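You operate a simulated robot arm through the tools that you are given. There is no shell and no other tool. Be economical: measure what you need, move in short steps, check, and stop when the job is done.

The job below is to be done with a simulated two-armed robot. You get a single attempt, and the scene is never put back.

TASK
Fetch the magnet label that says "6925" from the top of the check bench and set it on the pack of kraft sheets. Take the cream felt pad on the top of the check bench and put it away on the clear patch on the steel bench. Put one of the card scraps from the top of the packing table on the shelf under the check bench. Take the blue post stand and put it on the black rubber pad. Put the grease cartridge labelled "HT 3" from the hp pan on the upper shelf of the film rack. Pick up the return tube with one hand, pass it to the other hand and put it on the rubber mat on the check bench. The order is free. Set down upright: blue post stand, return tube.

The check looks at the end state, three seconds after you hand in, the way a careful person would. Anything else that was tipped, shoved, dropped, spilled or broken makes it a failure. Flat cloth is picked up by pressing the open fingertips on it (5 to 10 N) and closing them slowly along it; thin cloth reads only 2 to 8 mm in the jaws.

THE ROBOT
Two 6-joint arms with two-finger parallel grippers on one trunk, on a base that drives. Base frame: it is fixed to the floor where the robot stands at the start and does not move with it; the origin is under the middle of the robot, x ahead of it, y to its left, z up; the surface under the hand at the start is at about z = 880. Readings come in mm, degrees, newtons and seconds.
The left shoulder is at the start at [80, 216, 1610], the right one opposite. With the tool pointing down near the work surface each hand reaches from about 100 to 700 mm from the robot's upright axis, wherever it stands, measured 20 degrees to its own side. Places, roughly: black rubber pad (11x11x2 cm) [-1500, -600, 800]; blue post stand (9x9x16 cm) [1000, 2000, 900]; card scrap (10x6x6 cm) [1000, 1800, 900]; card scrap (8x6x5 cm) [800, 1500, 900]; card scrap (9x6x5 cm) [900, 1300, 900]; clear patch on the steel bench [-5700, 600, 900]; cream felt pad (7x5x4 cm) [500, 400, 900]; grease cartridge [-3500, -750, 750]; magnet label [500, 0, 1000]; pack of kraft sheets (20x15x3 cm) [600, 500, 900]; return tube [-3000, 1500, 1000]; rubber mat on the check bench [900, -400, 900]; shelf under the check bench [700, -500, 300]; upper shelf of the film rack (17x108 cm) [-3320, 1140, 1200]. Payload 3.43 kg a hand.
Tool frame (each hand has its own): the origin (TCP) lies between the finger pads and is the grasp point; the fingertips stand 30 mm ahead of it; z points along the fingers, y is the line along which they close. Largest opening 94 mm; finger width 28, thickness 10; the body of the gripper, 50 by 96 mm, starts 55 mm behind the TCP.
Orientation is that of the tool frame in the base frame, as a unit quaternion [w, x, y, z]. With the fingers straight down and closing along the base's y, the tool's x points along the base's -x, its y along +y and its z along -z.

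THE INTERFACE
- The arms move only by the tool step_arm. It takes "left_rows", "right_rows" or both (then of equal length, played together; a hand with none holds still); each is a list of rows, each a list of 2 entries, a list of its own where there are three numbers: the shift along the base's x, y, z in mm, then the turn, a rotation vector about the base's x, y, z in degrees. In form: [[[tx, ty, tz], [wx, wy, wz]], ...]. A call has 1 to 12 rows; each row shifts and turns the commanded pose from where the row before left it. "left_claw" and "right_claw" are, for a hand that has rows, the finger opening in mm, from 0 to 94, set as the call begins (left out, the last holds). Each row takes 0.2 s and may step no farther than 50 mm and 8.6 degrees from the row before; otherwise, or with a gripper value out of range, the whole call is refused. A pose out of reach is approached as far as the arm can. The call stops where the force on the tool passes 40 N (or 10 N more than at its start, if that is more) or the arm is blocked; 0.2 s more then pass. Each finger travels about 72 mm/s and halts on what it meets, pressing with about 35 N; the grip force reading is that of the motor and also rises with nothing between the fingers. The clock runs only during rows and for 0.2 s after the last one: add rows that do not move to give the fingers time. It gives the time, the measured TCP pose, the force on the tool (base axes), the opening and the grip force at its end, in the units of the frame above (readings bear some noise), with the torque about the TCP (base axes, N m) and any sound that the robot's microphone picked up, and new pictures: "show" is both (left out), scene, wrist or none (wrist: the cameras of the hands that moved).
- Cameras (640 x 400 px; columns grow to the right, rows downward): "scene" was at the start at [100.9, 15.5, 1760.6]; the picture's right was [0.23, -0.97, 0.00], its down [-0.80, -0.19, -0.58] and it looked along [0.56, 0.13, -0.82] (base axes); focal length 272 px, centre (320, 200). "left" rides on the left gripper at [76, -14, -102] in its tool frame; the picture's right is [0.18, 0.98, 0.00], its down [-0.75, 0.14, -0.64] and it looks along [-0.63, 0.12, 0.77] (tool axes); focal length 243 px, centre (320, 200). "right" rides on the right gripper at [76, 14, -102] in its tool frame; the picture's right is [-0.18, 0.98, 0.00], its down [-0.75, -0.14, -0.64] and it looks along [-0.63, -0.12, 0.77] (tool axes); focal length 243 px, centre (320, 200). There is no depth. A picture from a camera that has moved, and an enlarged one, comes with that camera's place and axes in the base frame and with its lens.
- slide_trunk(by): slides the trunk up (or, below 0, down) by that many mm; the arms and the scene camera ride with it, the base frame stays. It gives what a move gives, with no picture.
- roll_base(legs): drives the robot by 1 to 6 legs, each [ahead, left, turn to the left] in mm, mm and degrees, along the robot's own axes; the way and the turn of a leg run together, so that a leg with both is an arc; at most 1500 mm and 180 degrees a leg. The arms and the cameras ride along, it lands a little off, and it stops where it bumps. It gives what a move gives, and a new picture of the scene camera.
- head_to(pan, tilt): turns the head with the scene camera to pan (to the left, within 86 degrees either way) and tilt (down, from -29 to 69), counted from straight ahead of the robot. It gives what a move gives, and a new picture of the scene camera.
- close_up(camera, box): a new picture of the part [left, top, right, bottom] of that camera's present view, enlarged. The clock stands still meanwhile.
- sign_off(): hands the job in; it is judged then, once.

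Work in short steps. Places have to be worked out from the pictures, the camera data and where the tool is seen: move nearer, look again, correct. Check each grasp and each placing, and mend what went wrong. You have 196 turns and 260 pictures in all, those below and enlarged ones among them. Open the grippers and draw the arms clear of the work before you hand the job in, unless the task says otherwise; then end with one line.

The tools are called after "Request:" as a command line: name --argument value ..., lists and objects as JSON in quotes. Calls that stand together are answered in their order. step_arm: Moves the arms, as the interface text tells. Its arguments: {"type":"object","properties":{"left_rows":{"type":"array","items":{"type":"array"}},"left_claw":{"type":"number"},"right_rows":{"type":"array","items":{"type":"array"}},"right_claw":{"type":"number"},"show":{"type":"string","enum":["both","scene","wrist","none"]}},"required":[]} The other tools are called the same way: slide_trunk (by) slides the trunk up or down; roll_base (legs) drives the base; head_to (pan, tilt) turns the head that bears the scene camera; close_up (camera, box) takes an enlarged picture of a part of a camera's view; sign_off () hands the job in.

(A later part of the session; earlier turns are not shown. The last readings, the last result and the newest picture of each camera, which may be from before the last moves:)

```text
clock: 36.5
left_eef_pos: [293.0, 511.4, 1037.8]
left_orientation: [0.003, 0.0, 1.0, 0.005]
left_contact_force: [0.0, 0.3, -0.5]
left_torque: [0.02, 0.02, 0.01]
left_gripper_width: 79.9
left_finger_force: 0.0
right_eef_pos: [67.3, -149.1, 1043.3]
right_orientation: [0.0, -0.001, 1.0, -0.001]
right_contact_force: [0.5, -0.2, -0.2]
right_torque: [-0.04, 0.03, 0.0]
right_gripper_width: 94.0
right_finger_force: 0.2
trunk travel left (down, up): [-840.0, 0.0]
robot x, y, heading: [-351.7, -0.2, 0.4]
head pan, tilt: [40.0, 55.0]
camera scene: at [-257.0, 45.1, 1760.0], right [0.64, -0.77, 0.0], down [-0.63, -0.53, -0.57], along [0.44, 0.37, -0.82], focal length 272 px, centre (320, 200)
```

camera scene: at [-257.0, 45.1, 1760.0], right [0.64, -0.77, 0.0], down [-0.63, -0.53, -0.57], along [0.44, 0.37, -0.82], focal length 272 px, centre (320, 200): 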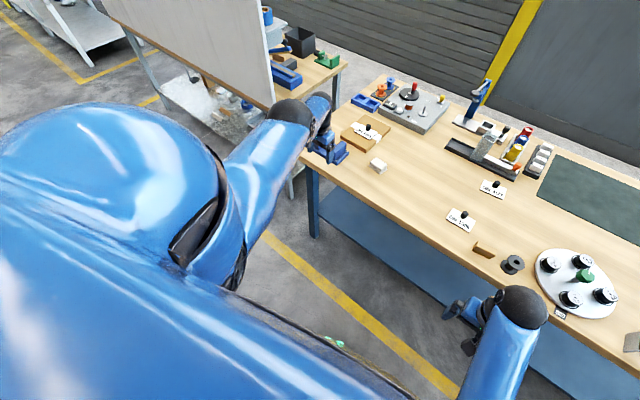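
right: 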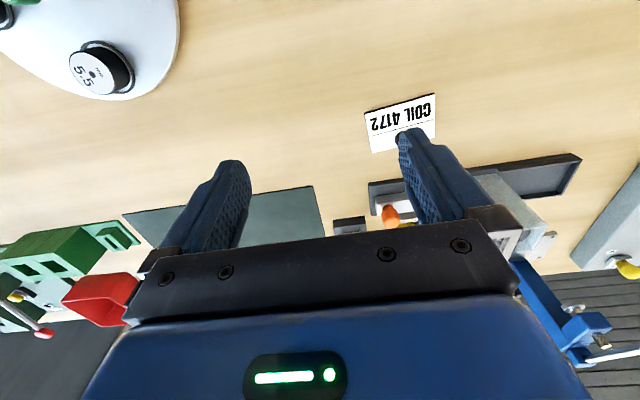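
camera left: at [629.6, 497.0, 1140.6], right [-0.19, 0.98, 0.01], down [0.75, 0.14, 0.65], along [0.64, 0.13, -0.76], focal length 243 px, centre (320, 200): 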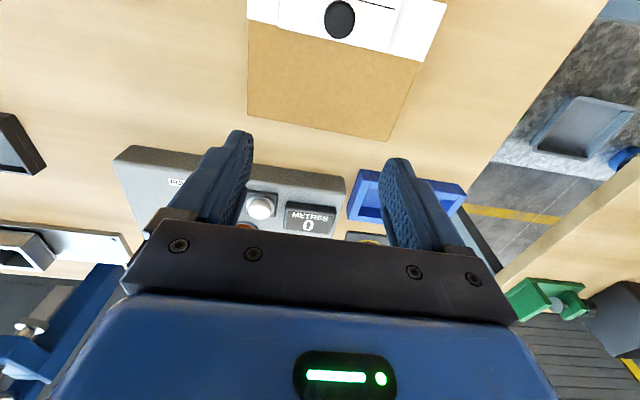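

Clear of the bench. I back 250 more and then try unlocking the left arm in free space by lowering it.

Request:
roll_base --legs '[[-250, 0, 0]]'

Request:
step_arm --left_rows '[[[-20, -10, -40], [0, 0, 0]], [[-20, -10, -40], [0, 0, 0]], [[-20, -10, -40], [0, 0, 0]], [[-20, -10, -40], [0, 0, 0]], [[-30, -20, 0], [0, 0, 0]], [[-40, 0, 0], [0, 0, 0]], [[0, 0, 0], [0, 0, 0]]]' --show "none"

```text
clock: 38.3
left_eef_pos: [43.5, 510.0, 1037.9]
left_orientation: [0.003, 0.001, 1.0, 0.005]
left_contact_force: [1.1, 0.0, 0.2]
left_torque: [0.0, 0.02, -0.02]
left_gripper_width: 80.0
left_finger_force: 0.1
right_eef_pos: [-184.2, -150.1, 1041.0]
right_orientation: [0.0, 0.0, 1.0, 0.0]
right_contact_force: [0.5, 0.1, 0.0]
right_torque: [0.01, 0.0, 0.04]
right_gripper_width: 93.9
right_finger_force: 0.1
trunk travel left (down, up): [-840.0, 0.0]
robot x, y, heading: [-603.4, -1.3, -0.2]
head pan, tilt: [40.0, 55.0]
camera scene: at [-507.6, 44.8, 1759.9], right [0.64, -0.77, 0.0], down [-0.63, -0.53, -0.57], along [0.44, 0.37, -0.82], focal length 272 px, centre (320, 200)
```

scene: 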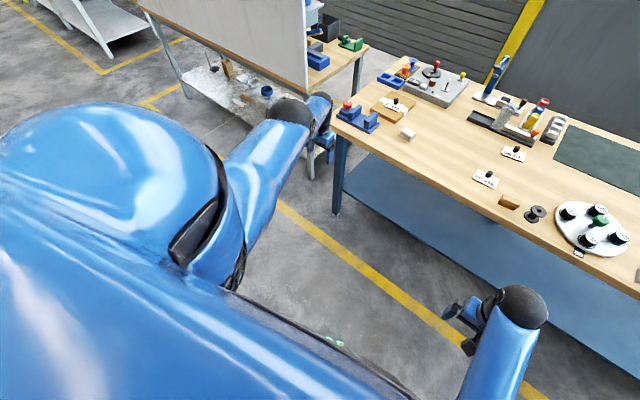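

```text
clock: 39.9
left_eef_pos: [-113.9, 447.3, 883.4]
left_orientation: [0.004, 0.001, 1.0, 0.004]
left_contact_force: [0.0, -0.3, 0.7]
left_torque: [-0.04, 0.0, -0.03]
left_gripper_width: 80.0
left_finger_force: 0.0
left hand out of reach, approached as far as the arm can: row 1, 4
right_eef_pos: [-187.3, -150.0, 1044.1]
right_orientation: [0.003, 0.0, 1.0, 0.0]
right_contact_force: [-0.4, 0.1, -1.0]
right_torque: [0.01, 0.01, 0.02]
right_gripper_width: 94.2
right_finger_force: 0.0
trunk travel left (down, up): [-840.0, 0.0]
robot x, y, heading: [-600.5, -0.0, -0.2]
head pan, tilt: [40.0, 55.0]
```

Unlocked. I bring the left hand in to a compact pose, then start driving around: strafe left along x≈-600, which is clear floor.

Request:
step_arm --left_rows '[[[-10, -30, 20], [0, 0, 0]], [[-10, -40, 20], [0, 0, 0]], [[-10, -40, 20], [0, 0, 0]], [[-10, -40, 20], [0, 0, 0]], [[-10, -40, 20], [0, 0, 0]], [[0, 0, 0], [0, 0, 0]]]' --show "none"

Request:
head_to --pan 45 --tilt 25

Request:
roll_base --legs '[[0, 1500, 0], [0, 1500, 0], [0, 550, 0]]'

```text
clock: 41.3
left_eef_pos: [-162.8, 255.3, 983.7]
left_orientation: [0.005, 0.0, 1.0, 0.005]
left_contact_force: [0.2, 0.4, -0.5]
left_torque: [0.0, -0.02, -0.03]
left_gripper_width: 79.9
left_finger_force: 0.2
right_eef_pos: [-186.6, -151.6, 1043.6]
right_orientation: [0.002, 0.0, 1.0, 0.001]
right_contact_force: [-0.3, -0.4, 0.6]
right_torque: [0.05, 0.01, -0.01]
right_gripper_width: 93.9
right_finger_force: 0.1
trunk travel left (down, up): [-840.0, 0.0]
robot x, y, heading: [-599.5, -3.8, -0.2]
head pan, tilt: [40.0, 55.0]
```

```text
clock: 42.3
left_eef_pos: [-162.5, 256.0, 982.9]
left_orientation: [0.006, 0.001, 1.0, 0.005]
left_contact_force: [0.5, 0.8, 0.2]
left_torque: [0.0, 0.02, -0.01]
left_gripper_width: 80.1
left_finger_force: 0.1
right_eef_pos: [-187.8, -151.2, 1042.8]
right_orientation: [0.002, 0.0, 1.0, 0.0]
right_contact_force: [-1.1, 1.4, 0.1]
right_torque: [-0.02, 0.01, -0.01]
right_gripper_width: 94.1
right_finger_force: 0.1
trunk travel left (down, up): [-840.0, 0.0]
robot x, y, heading: [-601.4, -2.5, -0.3]
head pan, tilt: [45.0, 25.0]
camera scene: at [-504.0, 63.6, 1804.3], right [0.71, -0.71, 0.0], down [-0.3, -0.3, -0.91], along [0.64, 0.64, -0.42], focal length 272 px, centre (320, 200)
```

scene: 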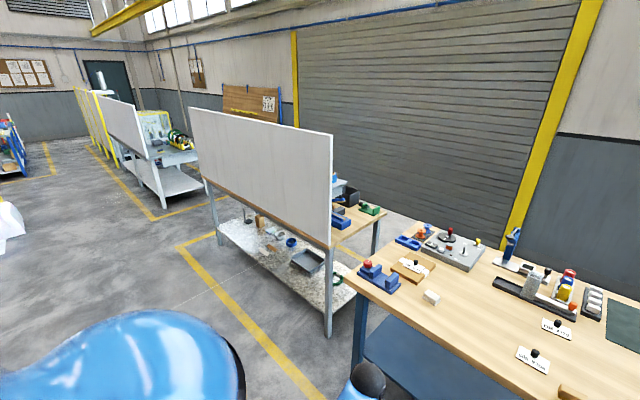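

```text
clock: 59.3
left_eef_pos: [-193.7, 3768.7, 982.3]
left_orientation: [0.005, -0.007, 1.0, 0.006]
left_contact_force: [0.1, 0.1, 0.1]
left_torque: [0.02, -0.02, -0.01]
left_gripper_width: 80.1
left_finger_force: 0.0
right_eef_pos: [-212.8, 3361.4, 1042.9]
right_orientation: [0.002, -0.006, 1.0, 0.001]
right_contact_force: [0.6, -0.1, 0.1]
right_torque: [0.02, 0.02, -0.03]
right_gripper_width: 94.0
right_finger_force: 0.0
trunk travel left (down, up): [-840.0, 0.0]
robot x, y, heading: [-626.3, 3505.5, 0.7]
head pan, tilt: [45.0, 25.0]
camera scene: at [-532.3, 3569.6, 1804.5], right [0.72, -0.7, 0.0], down [-0.29, -0.3, -0.91], along [0.63, 0.65, -0.42], focal length 272 px, centre (320, 200)
```

scene: 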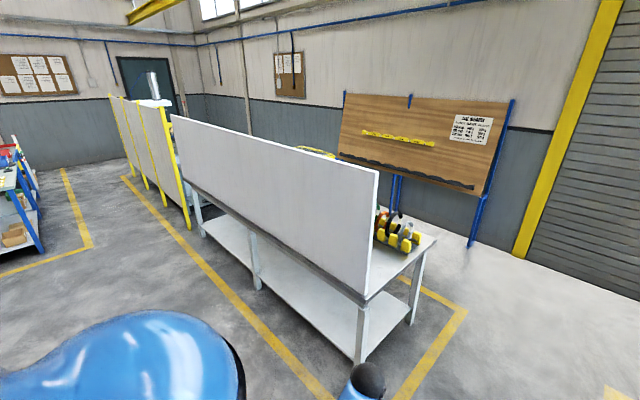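

I'm at the gap between the two tables; I look right to see the packing table's far end before driving through.

Request:
head_to --pan -25 --tilt 25

```text
clock: 60.7
left_eef_pos: [-194.5, 3769.4, 982.2]
left_orientation: [0.005, -0.006, 1.0, 0.006]
left_contact_force: [-0.4, 0.3, 0.3]
left_torque: [0.01, -0.02, -0.02]
left_gripper_width: 80.0
left_finger_force: 0.0
right_eef_pos: [-212.1, 3362.2, 1044.6]
right_orientation: [0.002, -0.007, 1.0, 0.0]
right_contact_force: [-1.2, 0.0, -0.8]
right_torque: [-0.02, 0.01, 0.01]
right_gripper_width: 94.0
right_finger_force: 0.1
trunk travel left (down, up): [-840.0, 0.0]
robot x, y, heading: [-624.7, 3508.1, 0.7]
head pan, tilt: [-25.0, 25.0]
camera scene: at [-512.7, 3468.6, 1804.3], right [-0.41, -0.91, 0.0], down [-0.39, 0.17, -0.91], along [0.83, -0.37, -0.42], focal length 272 px, centre (320, 200)
```

scene: 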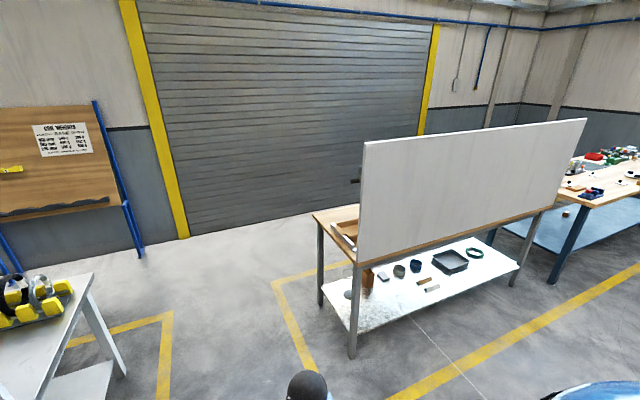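

The way through is clear. I drive ahead to x≈1900 and turn round to face -x.

Request:
roll_base --legs '[[1500, 0, -0.7], [1020, 0, 0], [0, 0, 180]]'

Request:
head_to --pan 50 --tilt 30

```text
clock: 80.5
left_eef_pos: [1489.1, 3259.0, 982.9]
left_orientation: [0.006, 1.0, 0.016, -0.005]
left_contact_force: [0.1, 0.5, -0.9]
left_torque: [-0.03, 0.03, -0.01]
left_gripper_width: 80.1
left_finger_force: 0.1
right_eef_pos: [1500.1, 3665.9, 1044.2]
right_orientation: [0.0, 1.0, 0.015, -0.001]
right_contact_force: [-0.2, -0.6, -0.3]
right_torque: [-0.02, 0.0, -0.01]
right_gripper_width: 94.1
right_finger_force: 0.0
trunk travel left (down, up): [-840.0, 0.0]
robot x, y, heading: [1920.0, 3533.0, -178.3]
head pan, tilt: [-25.0, 25.0]
camera scene: at [1803.4, 3563.4, 1804.3], right [0.39, 0.92, 0.0], down [0.39, -0.17, -0.91], along [-0.83, 0.36, -0.42], focal length 272 px, centre (320, 200)
```

scene: 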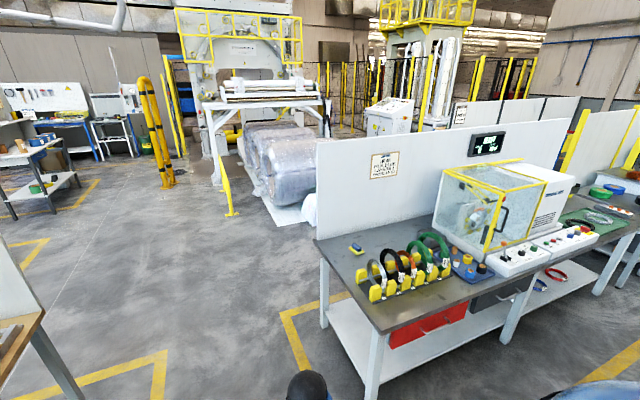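

```text
clock: 82.0
left_eef_pos: [1489.3, 3257.6, 981.3]
left_orientation: [0.004, 1.0, 0.016, -0.005]
left_contact_force: [-0.2, 0.1, -0.8]
left_torque: [0.02, -0.02, -0.03]
left_gripper_width: 80.1
left_finger_force: 0.0
right_eef_pos: [1500.6, 3665.6, 1044.0]
right_orientation: [0.0, 1.0, 0.016, -0.002]
right_contact_force: [-0.6, 0.0, 0.1]
right_torque: [0.01, 0.02, 0.01]
right_gripper_width: 94.0
right_finger_force: 0.1
trunk travel left (down, up): [-840.0, 0.0]
robot x, y, heading: [1917.5, 3529.3, -178.3]
head pan, tilt: [50.0, 30.0]
camera scene: at [1832.1, 3455.9, 1796.4], right [-0.79, 0.62, 0.0], down [0.31, 0.39, -0.87], along [-0.54, -0.68, -0.5], focal length 272 px, centre (320, 200)
```

scene: 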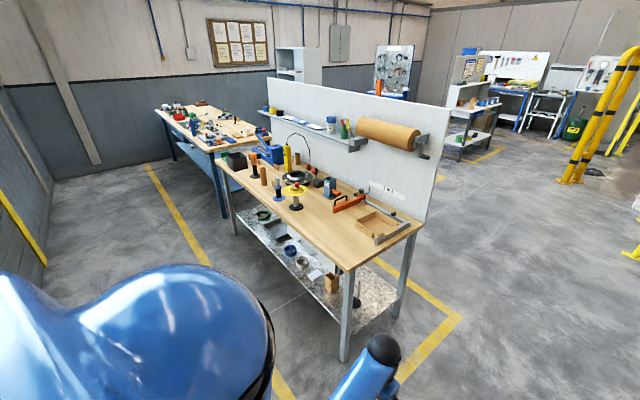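

Good view of the packing table. I strafe to y≈1900 keeping x≈1900, and look at the table.

Request:
roll_base --legs '[[0, 1500, -1.7], [0, 100, 0]]'

Request:
head_to --pan 0 --tilt 38

```text
clock: 90.0
left_eef_pos: [1485.0, 1725.3, 984.3]
left_orientation: [0.008, 1.0, -0.01, -0.006]
left_contact_force: [0.0, 1.2, 0.4]
left_torque: [-0.06, 0.01, -0.01]
left_gripper_width: 79.9
left_finger_force: 0.0
right_eef_pos: [1516.2, 2130.4, 1042.5]
right_orientation: [0.004, 1.0, -0.01, -0.002]
right_contact_force: [0.2, 1.0, -0.8]
right_torque: [-0.08, 0.0, 0.01]
right_gripper_width: 93.9
right_finger_force: 0.0
trunk travel left (down, up): [-840.0, 0.0]
robot x, y, heading: [1929.1, 1968.6, 179.2]
head pan, tilt: [50.0, 30.0]
camera scene: at [1837.2, 1910.4, 1797.0], right [-0.75, 0.66, -0.01], down [0.33, 0.37, -0.87], along [-0.57, -0.66, -0.49], focal length 272 px, centre (320, 200)
```

scene: 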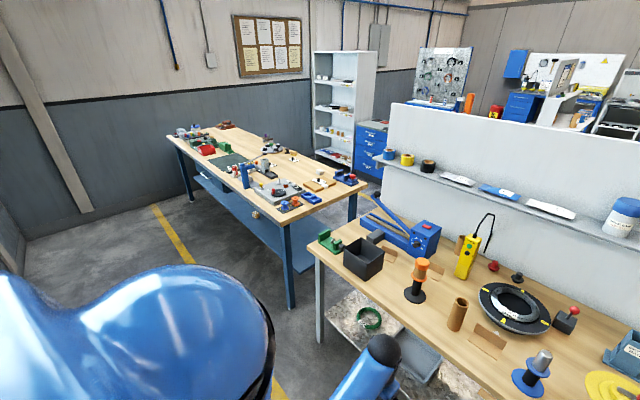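

```text
clock: 91.2
left_eef_pos: [1484.9, 1717.3, 982.5]
left_orientation: [0.006, 1.0, -0.009, -0.005]
left_contact_force: [0.5, 0.4, -0.9]
left_torque: [-0.02, 0.01, 0.02]
left_gripper_width: 79.9
left_finger_force: 0.1
right_eef_pos: [1516.0, 2125.7, 1043.5]
right_orientation: [0.0, 1.0, -0.009, -0.001]
right_contact_force: [-0.1, 0.8, 0.6]
right_torque: [-0.05, 0.04, -0.02]
right_gripper_width: 93.8
right_finger_force: 0.1
trunk travel left (down, up): [-840.0, 0.0]
robot x, y, heading: [1925.8, 1968.1, 178.7]
head pan, tilt: [0.0, 38.0]
camera scene: at [1809.9, 1968.0, 1784.0], right [0.02, 1.0, 0.0], down [0.62, -0.01, -0.79], along [-0.79, 0.01, -0.62], focal length 272 px, centre (320, 200)
```

scene: 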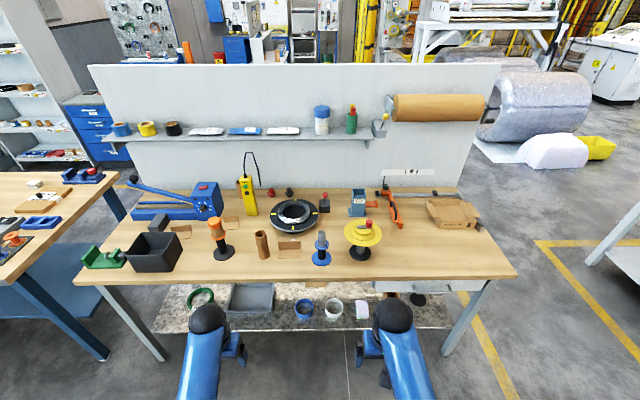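

Now I zoom in on the table to identify the blue post stand and the card scraps.

Request:
close_up --camera "scene" --box '[110, 170, 430, 290]'

```text
2.00 times, centred on (270, 230) of scene
camera zoom: at [1809.9, 1968.0, 1784.0], right [0.02, 1.0, 0.0], down [0.62, -0.01, -0.79], along [-0.79, 0.01, -0.62], focal length 545 px, centre (420, 140)
```

zoom: 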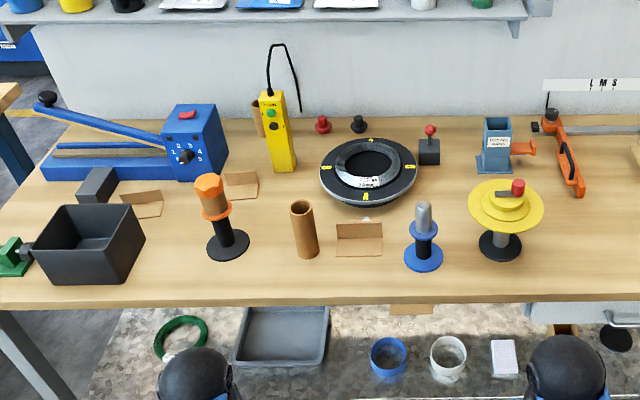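

The card scrap nearest is at about [1012, 1843] and the stand at [1060, 1985]. I drive ahead 320 mm so the hands stop short of the items at the table's edge.

Request:
roll_base --legs '[[320, 10, 1.3]]'

Request:
close_up --camera "left" --box '[0, 0, 640, 400]'

Request:
close_up --camera "right" --box '[0, 0, 640, 400]'

```text
clock: 93.3
left_eef_pos: [1171.5, 1698.7, 983.5]
left_orientation: [0.006, 1.0, 0.002, -0.006]
left_contact_force: [0.9, 0.2, -0.2]
left_torque: [-0.01, 0.01, 0.04]
left_gripper_width: 80.2
left_finger_force: 0.1
right_eef_pos: [1195.3, 2105.9, 1044.3]
right_orientation: [0.0, 1.0, 0.001, -0.003]
right_contact_force: [0.3, 0.7, -0.4]
right_torque: [0.02, 0.0, -0.01]
right_gripper_width: 93.9
right_finger_force: 0.1
trunk travel left (down, up): [-840.0, 0.0]
robot x, y, heading: [1606.4, 1958.4, -179.6]
head pan, tilt: [0.0, 38.0]
camera scene: at [1493.0, 1957.1, 1784.4], right [0.0, 1.0, 0.0], down [0.61, 0.0, -0.79], along [-0.79, 0.0, -0.61], focal length 272 px, centre (320, 200)
```

scene: 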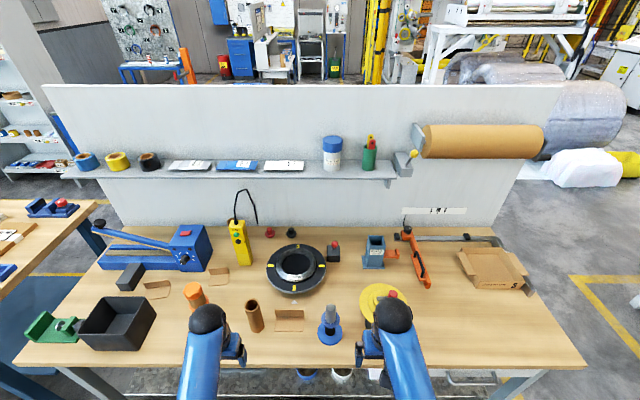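

```text
1.00 times, centred on (320, 200) of left (not enlarged: the box is as wide or as high as the picture)
camera zoom: at [1249.5, 1715.8, 1084.0], right [0.19, -0.98, 0.01], down [-0.75, -0.14, 0.65], along [-0.64, -0.13, -0.76], focal length 243 px, centre (320, 200)
```

zoom: 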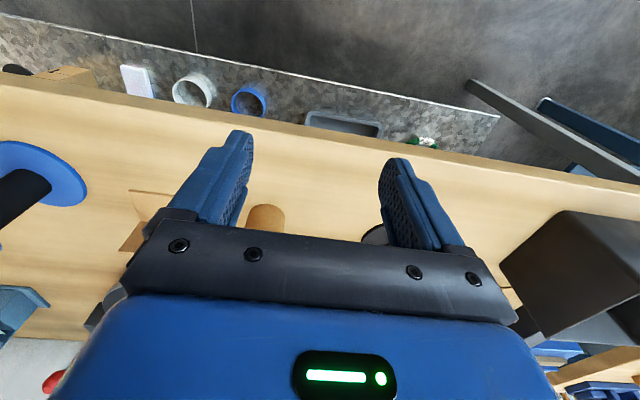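

```text
1.00 times, centred on (320, 200) of right (not enlarged: the box is as wide or as high as the picture)
camera zoom: at [1271.8, 2092.1, 1147.1], right [-0.18, -0.98, 0.0], down [-0.75, 0.14, 0.65], along [-0.64, 0.12, -0.76], focal length 243 px, centre (320, 200)
```

zoom: 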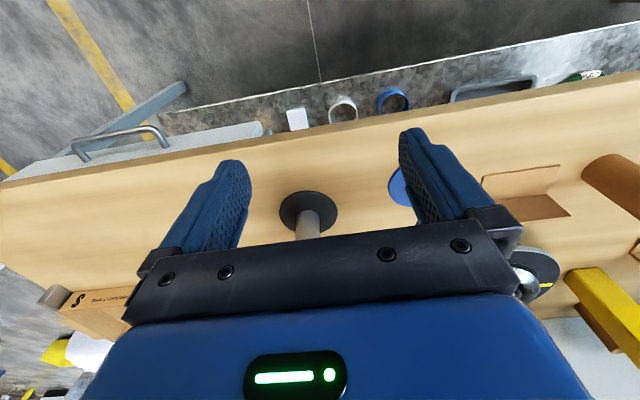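

I zoom in on the scene for the scrap and stand from this nearer place.

Request:
close_up --camera "scene" --box '[240, 280, 400, 380]'

```text
4.00 times, centred on (320, 330) of scene
camera zoom: at [1493.0, 1957.1, 1784.4], right [0.0, 1.0, 0.0], down [0.61, 0.0, -0.79], along [-0.79, 0.0, -0.61], focal length 1089 px, centre (320, -320)
```

zoom: 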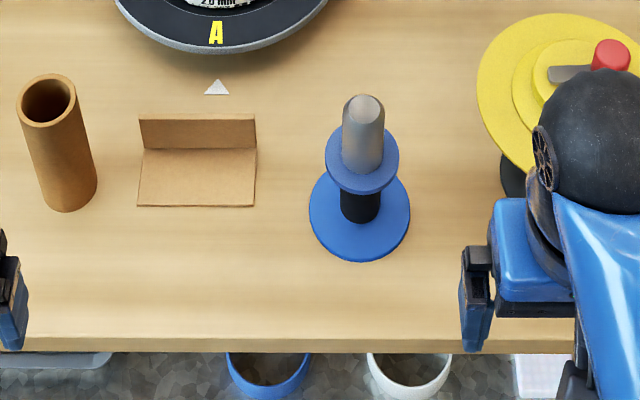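

The scrap is an L-folded card: flat panel x 990–1041, upright flap at x≈990 (y 1799–1901, top z≈933). I turn the left hand 90° so its fingers close along x, moving it to y≈1849 while still clear of the table items.

Request:
step_arm --left_rows '[[[0, 12, 0], [0, 0, 8.2]], [[0, 14, 0], [0, 0, 8.2]], [[0, 14, 0], [0, 0, 8.2]], [[0, 14, 0], [0, 0, 8.2]], [[0, 14, 0], [0, 0, 8.2]], [[0, 14, 0], [0, 0, 8.2]], [[0, 14, 0], [0, 0, 8.2]], [[0, 14, 0], [0, 0, 8.2]], [[0, 14, 0], [0, 0, 8.2]], [[0, 14, 0], [0, 0, 8.2]], [[0, 12, 0], [0, 0, 8.0]], [[0, 0, 0], [0, 0, 0]]]' --left_claw 60 --show "both"

```text
clock: 96.0
left_eef_pos: [1170.8, 1849.6, 982.2]
left_orientation: [0.007, 0.706, 0.708, 0.0]
left_contact_force: [0.1, 0.1, -0.3]
left_torque: [-0.01, 0.0, 0.0]
left_gripper_width: 60.1
left_finger_force: 0.1
right_eef_pos: [1191.6, 2106.2, 1042.7]
right_orientation: [0.0, 1.0, 0.002, -0.002]
right_contact_force: [-0.3, -0.5, -0.3]
right_torque: [-0.02, 0.04, 0.04]
right_gripper_width: 94.3
right_finger_force: 0.1
trunk travel left (down, up): [-840.0, 0.0]
robot x, y, heading: [1607.1, 1959.5, -179.9]
head pan, tilt: [0.0, 38.0]
camera scene: at [1489.0, 1956.8, 1784.0], right [0.0, 1.0, 0.0], down [0.62, 0.0, -0.79], along [-0.79, 0.0, -0.62], focal length 272 px, centre (320, 200)
camera left: at [1154.7, 1927.0, 1082.5], right [0.98, 0.19, 0.01], down [0.14, -0.75, 0.65], along [0.13, -0.64, -0.76], focal length 243 px, centre (320, 200)
```

scene: 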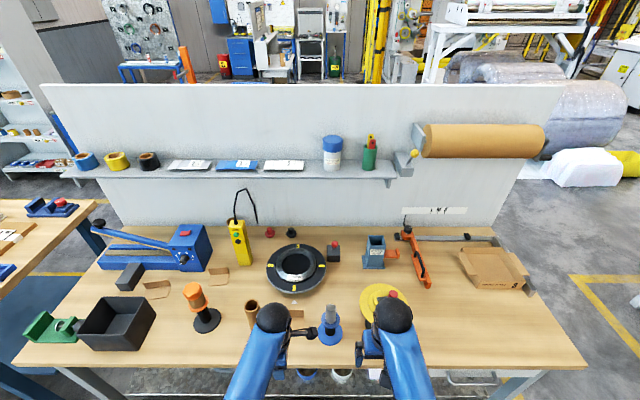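
left: 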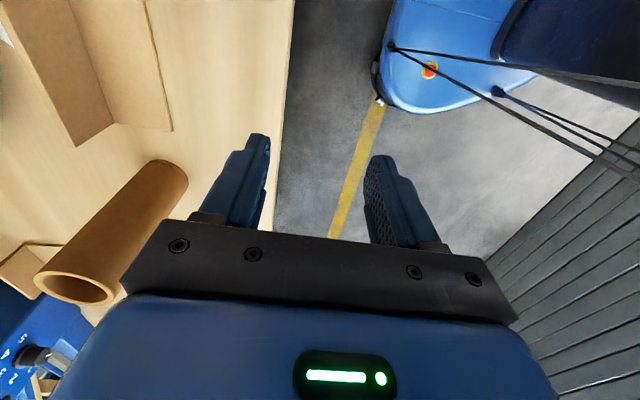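

Rotated. I advance 140 mm toward the scrap at this height and look again.

Request:
step_arm --left_rows '[[[-47, 0, 0], [0, 0, 0]], [[-47, 0, 0], [0, 0, 0]], [[-46, 0, 0], [0, 0, 0]], [[0, 0, 0], [0, 0, 0]]]' --show "wrist"

```text
clock: 97.0
left_eef_pos: [1031.4, 1849.5, 981.7]
left_orientation: [0.007, 0.706, 0.708, 0.0]
left_contact_force: [-0.1, 0.4, 0.0]
left_torque: [0.01, 0.0, 0.0]
left_gripper_width: 60.2
left_finger_force: 0.2
right_eef_pos: [1192.6, 2107.2, 1043.6]
right_orientation: [-0.001, 1.0, 0.001, -0.002]
right_contact_force: [0.3, 0.1, -0.1]
right_torque: [0.01, 0.0, 0.0]
right_gripper_width: 94.2
right_finger_force: 0.1
trunk travel left (down, up): [-840.0, 0.0]
robot x, y, heading: [1601.8, 1960.6, -179.8]
head pan, tilt: [0.0, 38.0]
camera left: at [1015.4, 1926.7, 1082.7], right [0.98, 0.19, 0.01], down [0.14, -0.75, 0.65], along [0.13, -0.64, -0.76], focal length 243 px, centre (320, 200)
```

left: 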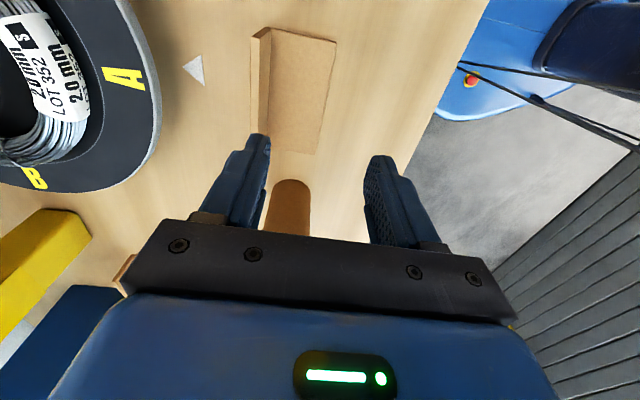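

Flap at x≈988, y 1811–1902. I centre over it and lower to z≈924.

Request:
step_arm --left_rows '[[[-43, 4, 0], [0, 0, 0]], [[0, 0, -20], [0, 0, 0]], [[0, 0, -20], [0, 0, 0]], [[0, 0, -17], [0, 0, 0]], [[0, 0, 0], [0, 0, 0]]]' --show "wrist"

```text
clock: 98.2
left_eef_pos: [986.3, 1855.0, 923.6]
left_orientation: [0.007, 0.706, 0.709, 0.0]
left_contact_force: [0.2, 0.0, -0.3]
left_torque: [-0.02, -0.01, 0.0]
left_gripper_width: 60.1
left_finger_force: 0.1
right_eef_pos: [1191.6, 2107.4, 1041.9]
right_orientation: [0.0, 1.0, 0.001, -0.001]
right_contact_force: [-0.2, -0.9, -0.4]
right_torque: [-0.03, 0.0, 0.01]
right_gripper_width: 93.9
right_finger_force: 0.0
trunk travel left (down, up): [-840.0, 0.0]
robot x, y, heading: [1606.9, 1957.1, -179.8]
head pan, tilt: [0.0, 38.0]
camera left: at [969.7, 1932.2, 1024.8], right [0.98, 0.19, 0.01], down [0.14, -0.75, 0.65], along [0.13, -0.64, -0.76], focal length 243 px, centre (320, 200)
```

left: 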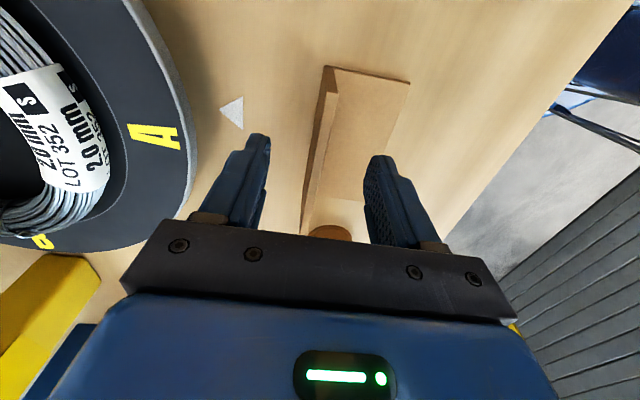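

Flap is between the fingers. I close to grip it.

Request:
step_arm --left_rows '[[[0, 0, 0], [0, 0, 0]], [[0, 0, 0], [0, 0, 0]], [[0, 0, 0], [0, 0, 0]], [[0, 0, 0], [0, 0, 0]]]' --left_claw 0 --show "none"

Request:
step_arm --left_rows '[[[0, 0, 15], [0, 0, 0]], [[0, 0, 25], [0, 0, 0]], [[0, 0, 25], [0, 0, 0]], [[0, 0, 0], [0, 0, 0]]]' --show "wrist"

```text
clock: 99.2
left_eef_pos: [986.6, 1854.6, 925.1]
left_orientation: [0.007, 0.706, 0.708, 0.0]
left_contact_force: [-0.2, 0.1, 1.6]
left_torque: [-0.02, 0.02, 0.02]
left_gripper_width: 4.6
left_finger_force: 34.8
right_eef_pos: [1191.6, 2107.0, 1043.9]
right_orientation: [-0.001, 1.0, 0.002, -0.002]
right_contact_force: [0.4, -0.4, 0.6]
right_torque: [0.0, 0.01, -0.03]
right_gripper_width: 93.9
right_finger_force: 0.1
trunk travel left (down, up): [-840.0, 0.0]
robot x, y, heading: [1605.2, 1957.4, -180.0]
head pan, tilt: [0.0, 38.0]
```

```text
clock: 100.2
left_eef_pos: [987.2, 1853.3, 990.5]
left_orientation: [0.007, 0.706, 0.708, 0.0]
left_contact_force: [-0.2, 0.3, -0.5]
left_torque: [0.0, 0.0, -0.01]
left_gripper_width: 4.0
left_finger_force: 35.0
right_eef_pos: [1191.9, 2107.6, 1042.8]
right_orientation: [0.0, 1.0, 0.002, -0.002]
right_contact_force: [0.2, -0.2, -0.6]
right_torque: [-0.01, 0.02, 0.04]
right_gripper_width: 93.9
right_finger_force: 0.0
trunk travel left (down, up): [-840.0, 0.0]
robot x, y, heading: [1603.9, 1959.5, -179.9]
head pan, tilt: [0.0, 38.0]
camera left: at [971.6, 1931.0, 1091.4], right [0.98, 0.19, 0.01], down [0.14, -0.75, 0.65], along [0.13, -0.64, -0.76], focal length 243 px, centre (320, 200)
```

left: 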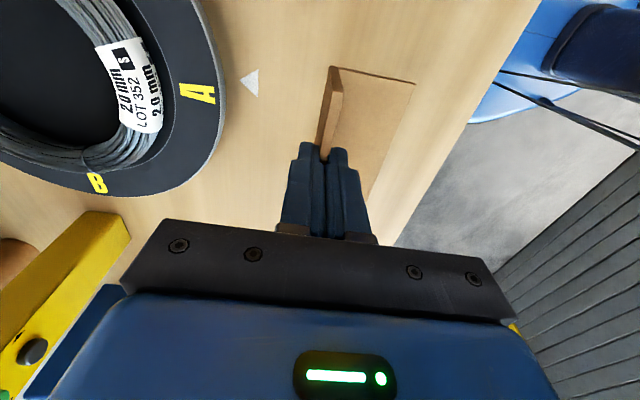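

Scrap held (4 mm). I retreat the left hand to x≈1190, y≈1800, and move the right hand in line with the stand (post axis ≈[1056, 1990], grey top z 982–1048).

Request:
step_arm --left_rows '[[[45, 0, 0], [0, 0, 0]], [[45, 0, 0], [0, 0, 0]], [[45, 0, 0], [0, 0, 0]], [[45, 0, 0], [0, 0, 0]], [[25, -25, 0], [0, 0, 0]], [[0, -25, 0], [0, 0, 0]]]' --right_rows '[[[0, 0, 0], [0, 0, 0]], [[0, 0, -8], [0, 0, 0]], [[0, -28, -8], [0, 0, 0]], [[0, -30, -8], [0, 0, 0]], [[0, -30, 0], [0, 0, 0]], [[0, -30, 0], [0, 0, 0]]]' --right_claw 94 --show "both"

```text
clock: 101.5
left_eef_pos: [1192.5, 1803.8, 989.4]
left_orientation: [0.007, 0.706, 0.709, 0.0]
left_contact_force: [0.2, -0.1, -0.3]
left_torque: [0.02, -0.01, 0.01]
left_gripper_width: 4.3
left_finger_force: 34.8
right_eef_pos: [1192.2, 1987.2, 1018.9]
right_orientation: [-0.001, 1.0, 0.002, -0.002]
right_contact_force: [-0.2, -1.1, -0.1]
right_torque: [0.04, -0.01, -0.03]
right_gripper_width: 94.3
right_finger_force: 0.0
trunk travel left (down, up): [-840.0, 0.0]
robot x, y, heading: [1603.7, 1958.3, -179.7]
head pan, tilt: [0.0, 38.0]
camera scene: at [1488.0, 1954.7, 1783.9], right [0.0, 1.0, 0.0], down [0.62, 0.0, -0.79], along [-0.79, 0.0, -0.62], focal length 272 px, centre (320, 200)
camera right: at [1268.6, 1972.7, 1121.8], right [-0.18, -0.98, 0.0], down [-0.75, 0.14, 0.64], along [-0.63, 0.12, -0.76], focal length 243 px, centre (320, 200)
camera left: at [1176.7, 1881.1, 1091.1], right [0.98, 0.19, 0.01], down [0.14, -0.75, 0.65], along [0.13, -0.64, -0.76], focal length 243 px, centre (320, 200)
```

scene: 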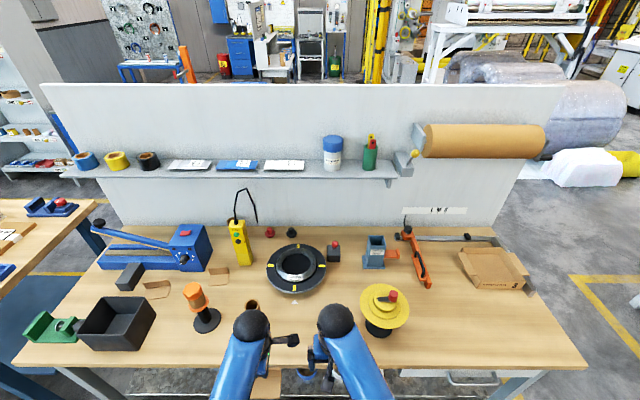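
right: 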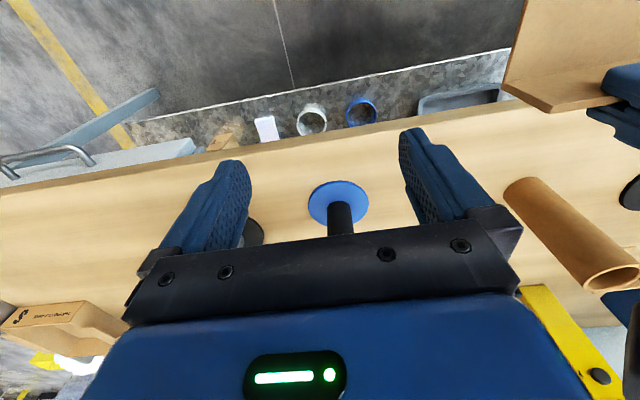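
left: 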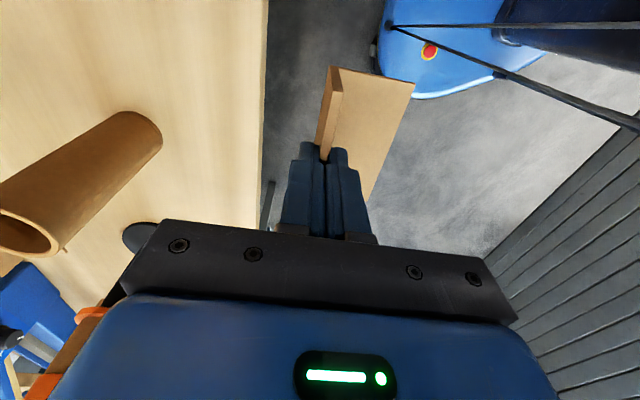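

Stand lined up (base centre ≈[1062, 1988]). I move the right hand straight in over it with fingers straddling the grey post.

Request:
step_arm --right_rows '[[[-40, 0, 2], [0, 0, 0]], [[-40, 0, 0], [0, 0, 0]], [[-30, 1, 0], [0, 0, 0]], [[-21, 0, 0], [0, 0, 0]], [[0, 0, 0], [0, 0, 0]]]' --show "both"

```text
clock: 102.8
left_eef_pos: [1191.7, 1805.2, 990.1]
left_orientation: [0.008, 0.706, 0.708, 0.0]
left_contact_force: [0.6, 0.0, -0.6]
left_torque: [-0.02, 0.01, 0.01]
left_gripper_width: 4.1
left_finger_force: 35.0
right_eef_pos: [1059.8, 1990.7, 1021.8]
right_orientation: [0.0, 1.0, 0.001, -0.002]
right_contact_force: [-0.6, 0.0, -0.1]
right_torque: [-0.01, -0.01, 0.02]
right_gripper_width: 94.0
right_finger_force: 0.0
trunk travel left (down, up): [-840.0, 0.0]
robot x, y, heading: [1605.2, 1955.0, -180.0]
head pan, tilt: [0.0, 38.0]
camera scene: at [1488.9, 1956.7, 1784.0], right [0.0, 1.0, 0.0], down [0.62, 0.0, -0.79], along [-0.79, 0.0, -0.62], focal length 272 px, centre (320, 200)
camera right: at [1136.7, 1974.8, 1124.3], right [-0.18, -0.98, 0.0], down [-0.75, 0.14, 0.64], along [-0.63, 0.12, -0.76], focal length 243 px, centre (320, 200)
```

scene: 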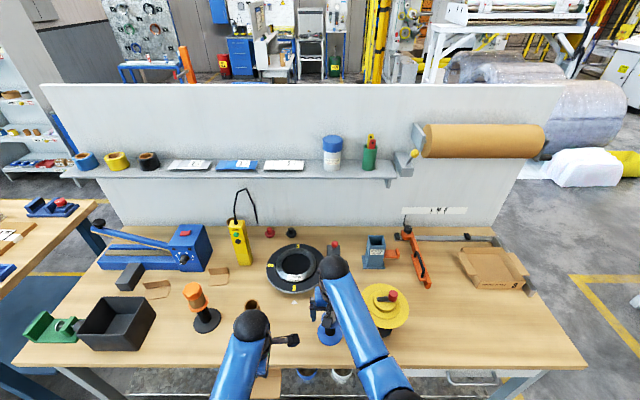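
right: 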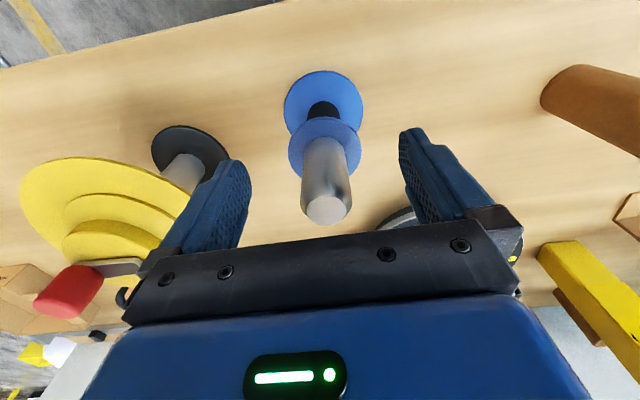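

Post axis is at [1063, 1987], between the fingers. I adjust 3 mm and close.

Request:
step_arm --right_rows '[[[3, -3, -3], [0, 0, 0]], [[0, 0, 0], [0, 0, 0]], [[0, 0, 0], [0, 0, 0]], [[0, 0, 0], [0, 0, 0]]]' --right_claw 15 --show "none"

Request:
step_arm --right_rows '[[[0, 0, 10], [0, 0, 0]], [[0, 0, 10], [0, 0, 0]], [[0, 0, 10], [0, 0, 0]], [[0, 0, 0], [0, 0, 0]]]' --show "wrist"

```text
clock: 103.8
left_eef_pos: [1192.0, 1805.3, 990.7]
left_orientation: [0.007, 0.706, 0.708, 0.0]
left_contact_force: [0.0, 0.3, -0.4]
left_torque: [0.02, -0.04, 0.03]
left_gripper_width: 4.5
left_finger_force: 34.7
right_eef_pos: [1064.0, 1986.5, 1017.5]
right_orientation: [0.0, 1.0, 0.001, -0.002]
right_contact_force: [0.5, 0.4, 0.1]
right_torque: [-0.01, -0.02, 0.0]
right_gripper_width: 15.1
right_finger_force: 0.7
trunk travel left (down, up): [-840.0, 0.0]
robot x, y, heading: [1606.2, 1959.4, -179.5]
head pan, tilt: [0.0, 38.0]
```

```text
clock: 104.8
left_eef_pos: [1192.8, 1805.2, 989.5]
left_orientation: [0.007, 0.706, 0.709, 0.0]
left_contact_force: [-0.2, 0.0, -0.7]
left_torque: [0.01, 0.01, -0.01]
left_gripper_width: 4.7
left_finger_force: 34.8
right_eef_pos: [1064.4, 1986.1, 1048.1]
right_orientation: [0.0, 1.0, 0.002, -0.001]
right_contact_force: [0.6, -0.7, -0.2]
right_torque: [-0.02, -0.02, -0.03]
right_gripper_width: 15.0
right_finger_force: 0.1
trunk travel left (down, up): [-840.0, 0.0]
robot x, y, heading: [1604.2, 1955.9, -179.8]
head pan, tilt: [0.0, 38.0]
camera right: at [1141.6, 1971.8, 1151.5], right [-0.18, -0.98, 0.0], down [-0.75, 0.14, 0.64], along [-0.63, 0.12, -0.76], focal length 243 px, centre (320, 200)
```

right: 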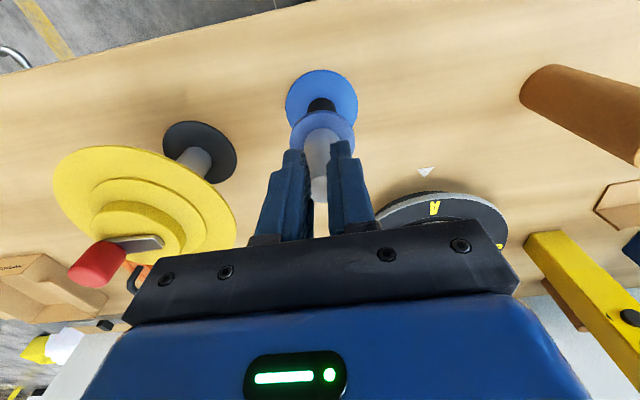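

The fingers stopped at the commanded 15 mm without real grip, while the post appears to be between them - it may simply be about 15 mm thick. I lower back and close fully to test.

Request:
step_arm --right_rows '[[[0, 0, -15], [0, 0, 0]], [[0, 0, -15], [0, 0, 0]], [[0, 0, 0], [0, 0, 0]]]' --right_claw 30 --show "wrist"

Request:
close_up --camera "right" --box '[220, 60, 420, 240]'

```text
clock: 105.5
left_eef_pos: [1192.5, 1804.5, 991.7]
left_orientation: [0.008, 0.706, 0.708, 0.0]
left_contact_force: [0.2, 0.1, 0.4]
left_torque: [-0.05, 0.01, -0.01]
left_gripper_width: 4.2
left_finger_force: 35.4
right_eef_pos: [1063.2, 1987.8, 1017.4]
right_orientation: [0.0, 1.0, 0.002, -0.002]
right_contact_force: [-0.1, -0.2, 0.3]
right_torque: [0.0, 0.02, -0.02]
right_gripper_width: 30.2
right_finger_force: 0.0
trunk travel left (down, up): [-840.0, 0.0]
robot x, y, heading: [1604.9, 1960.4, -179.7]
head pan, tilt: [0.0, 38.0]
camera right: at [1140.8, 1972.8, 1120.2], right [-0.18, -0.98, 0.0], down [-0.75, 0.14, 0.64], along [-0.63, 0.12, -0.76], focal length 243 px, centre (320, 200)
```

right: 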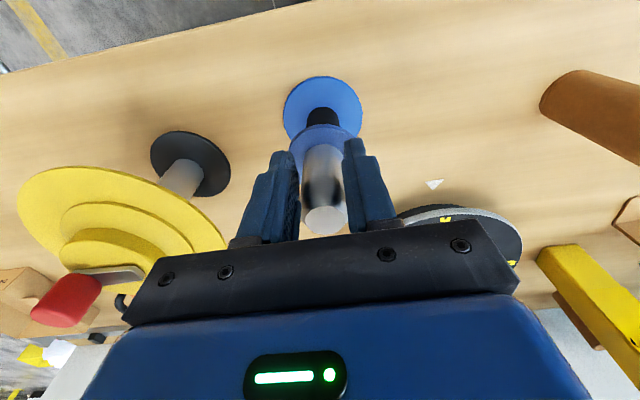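

```text
2.22 times, centred on (320, 150) of right
camera zoom: at [1140.8, 1972.8, 1120.2], right [-0.18, -0.98, 0.0], down [-0.75, 0.14, 0.64], along [-0.63, 0.12, -0.76], focal length 539 px, centre (320, 311)
```

zoom: 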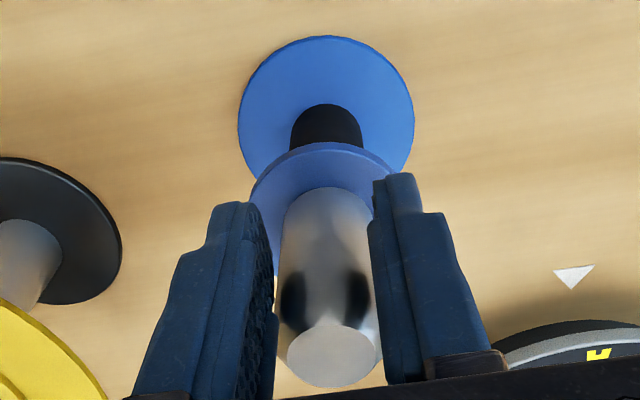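

The post really is between the fingers (their reflections show on it). I close fully.

Request:
step_arm --right_rows '[[[0, 0, 0], [0, 0, 0]], [[0, 0, 0], [0, 0, 0]], [[0, 0, 0], [0, 0, 0]]]' --right_claw 0 --show "wrist"

```text
clock: 106.3
left_eef_pos: [1192.2, 1803.5, 991.1]
left_orientation: [0.007, 0.706, 0.708, -0.001]
left_contact_force: [0.2, -0.1, 0.1]
left_torque: [0.0, 0.0, 0.03]
left_gripper_width: 4.0
left_finger_force: 34.7
right_eef_pos: [1063.5, 1987.6, 1018.3]
right_orientation: [0.0, 1.0, 0.002, -0.001]
right_contact_force: [1.4, -0.7, -0.5]
right_torque: [0.01, 0.0, -0.04]
right_gripper_width: 0.1
right_finger_force: 32.9
trunk travel left (down, up): [-840.0, 0.0]
robot x, y, heading: [1603.4, 1961.2, -180.0]
head pan, tilt: [0.0, 38.0]
camera right: at [1141.1, 1972.7, 1120.3], right [-0.18, -0.98, 0.0], down [-0.75, 0.14, 0.64], along [-0.63, 0.12, -0.76], focal length 243 px, centre (320, 200)
```

right: 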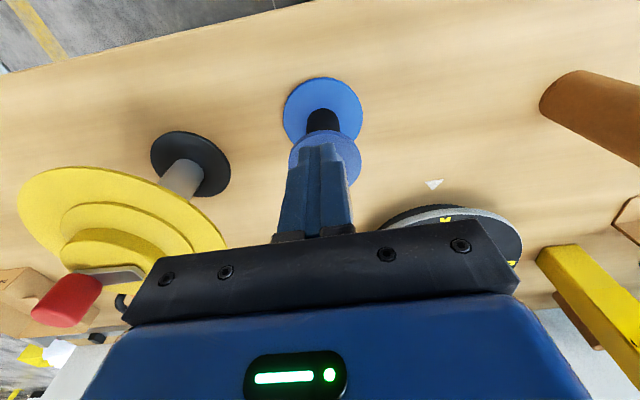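

Closed empty: the post is farther in. Recomputing, the packing table is at z≈850, so the post axis is at x≈1040 with top z≈1010 and flange ≈940. I open, move in 23 mm and lower to z≈985.

Request:
step_arm --right_rows '[[[0, 0, 0], [0, 0, 0]], [[0, 0, 0], [0, 0, 0]], [[0, 0, 0], [0, 0, 0]], [[0, 0, 0], [0, 0, 0]]]' --right_claw 94 --show "none"

Request:
step_arm --right_rows '[[[-12, 0, 0], [0, 0, 0]], [[-12, 0, 0], [0, 0, 0]], [[0, 0, -15], [0, 0, 0]], [[0, 0, -15], [0, 0, 0]], [[0, 0, 0], [0, 0, 0]]]' --show "wrist"

Request:
close_up --camera "right" --box '[220, 60, 420, 240]'

```text
clock: 107.3
left_eef_pos: [1191.2, 1804.9, 990.3]
left_orientation: [0.008, 0.706, 0.709, 0.0]
left_contact_force: [0.8, 0.7, -0.3]
left_torque: [0.01, 0.0, -0.02]
left_gripper_width: 4.3
left_finger_force: 35.3
right_eef_pos: [1063.4, 1988.2, 1017.6]
right_orientation: [0.0, 1.0, 0.001, -0.001]
right_contact_force: [-0.1, 0.0, 0.3]
right_torque: [0.03, 0.01, -0.03]
right_gripper_width: 94.0
right_finger_force: 0.0
trunk travel left (down, up): [-840.0, 0.0]
robot x, y, heading: [1606.7, 1959.1, -179.6]
head pan, tilt: [0.0, 38.0]
```

```text
clock: 108.5
left_eef_pos: [1192.0, 1805.8, 990.2]
left_orientation: [0.007, 0.706, 0.708, 0.0]
left_contact_force: [0.1, 0.0, -1.0]
left_torque: [0.0, -0.01, 0.01]
left_gripper_width: 4.5
left_finger_force: 35.0
right_eef_pos: [1039.9, 1986.2, 987.1]
right_orientation: [0.0, 1.0, 0.001, -0.002]
right_contact_force: [0.7, -0.7, 0.0]
right_torque: [0.01, -0.01, 0.02]
right_gripper_width: 93.8
right_finger_force: 0.1
trunk travel left (down, up): [-840.0, 0.0]
robot x, y, heading: [1607.0, 1957.9, -179.7]
head pan, tilt: [0.0, 38.0]
camera right: at [1116.8, 1971.4, 1090.2], right [-0.18, -0.98, 0.0], down [-0.75, 0.14, 0.64], along [-0.63, 0.12, -0.76], focal length 243 px, centre (320, 200)
```

right: 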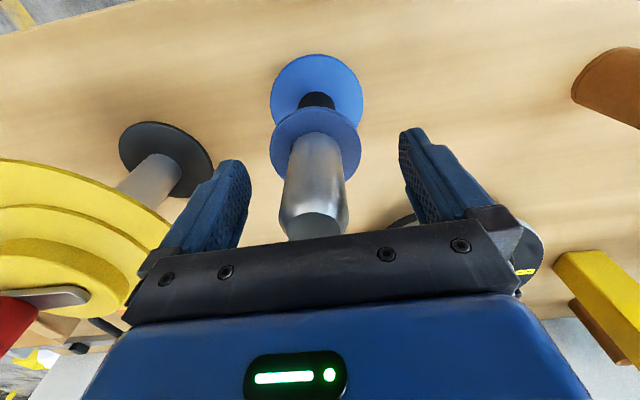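

```text
2.22 times, centred on (320, 150) of right
camera zoom: at [1116.8, 1971.4, 1090.2], right [-0.18, -0.98, 0.0], down [-0.75, 0.14, 0.64], along [-0.63, 0.12, -0.76], focal length 539 px, centre (320, 311)
```

zoom: 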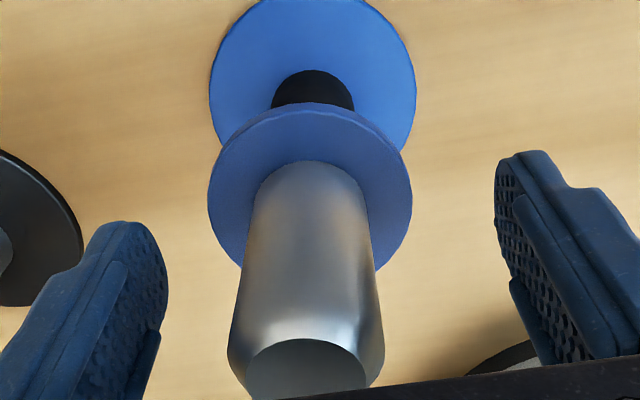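

The post now is well between the pads. I shift 3 mm and close.

Request:
step_arm --right_rows '[[[-2, 2, 0], [0, 0, 0]], [[0, 0, 0], [0, 0, 0]], [[0, 0, 0], [0, 0, 0]], [[0, 0, 0], [0, 0, 0]], [[0, 0, 0], [0, 0, 0]]]' --right_claw 10 --show "wrist"

```text
clock: 109.8
left_eef_pos: [1191.8, 1804.6, 991.1]
left_orientation: [0.007, 0.706, 0.709, 0.0]
left_contact_force: [0.7, 0.1, -1.0]
left_torque: [-0.01, 0.02, -0.03]
left_gripper_width: 4.4
left_finger_force: 34.8
right_eef_pos: [1037.7, 1987.0, 987.7]
right_orientation: [0.0, 1.0, 0.002, -0.002]
right_contact_force: [-0.6, -0.5, 0.9]
right_torque: [0.1, 0.04, -0.01]
right_gripper_width: 32.3
right_finger_force: 34.3
trunk travel left (down, up): [-840.0, 0.0]
robot x, y, heading: [1605.7, 1959.0, -179.7]
head pan, tilt: [0.0, 38.0]
camera right: at [1114.9, 1972.9, 1090.8], right [-0.18, -0.98, 0.0], down [-0.75, 0.14, 0.64], along [-0.63, 0.12, -0.76], focal length 243 px, centre (320, 200)
```

right: 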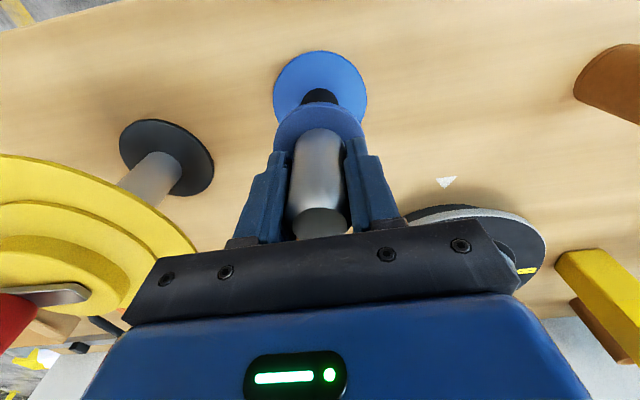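

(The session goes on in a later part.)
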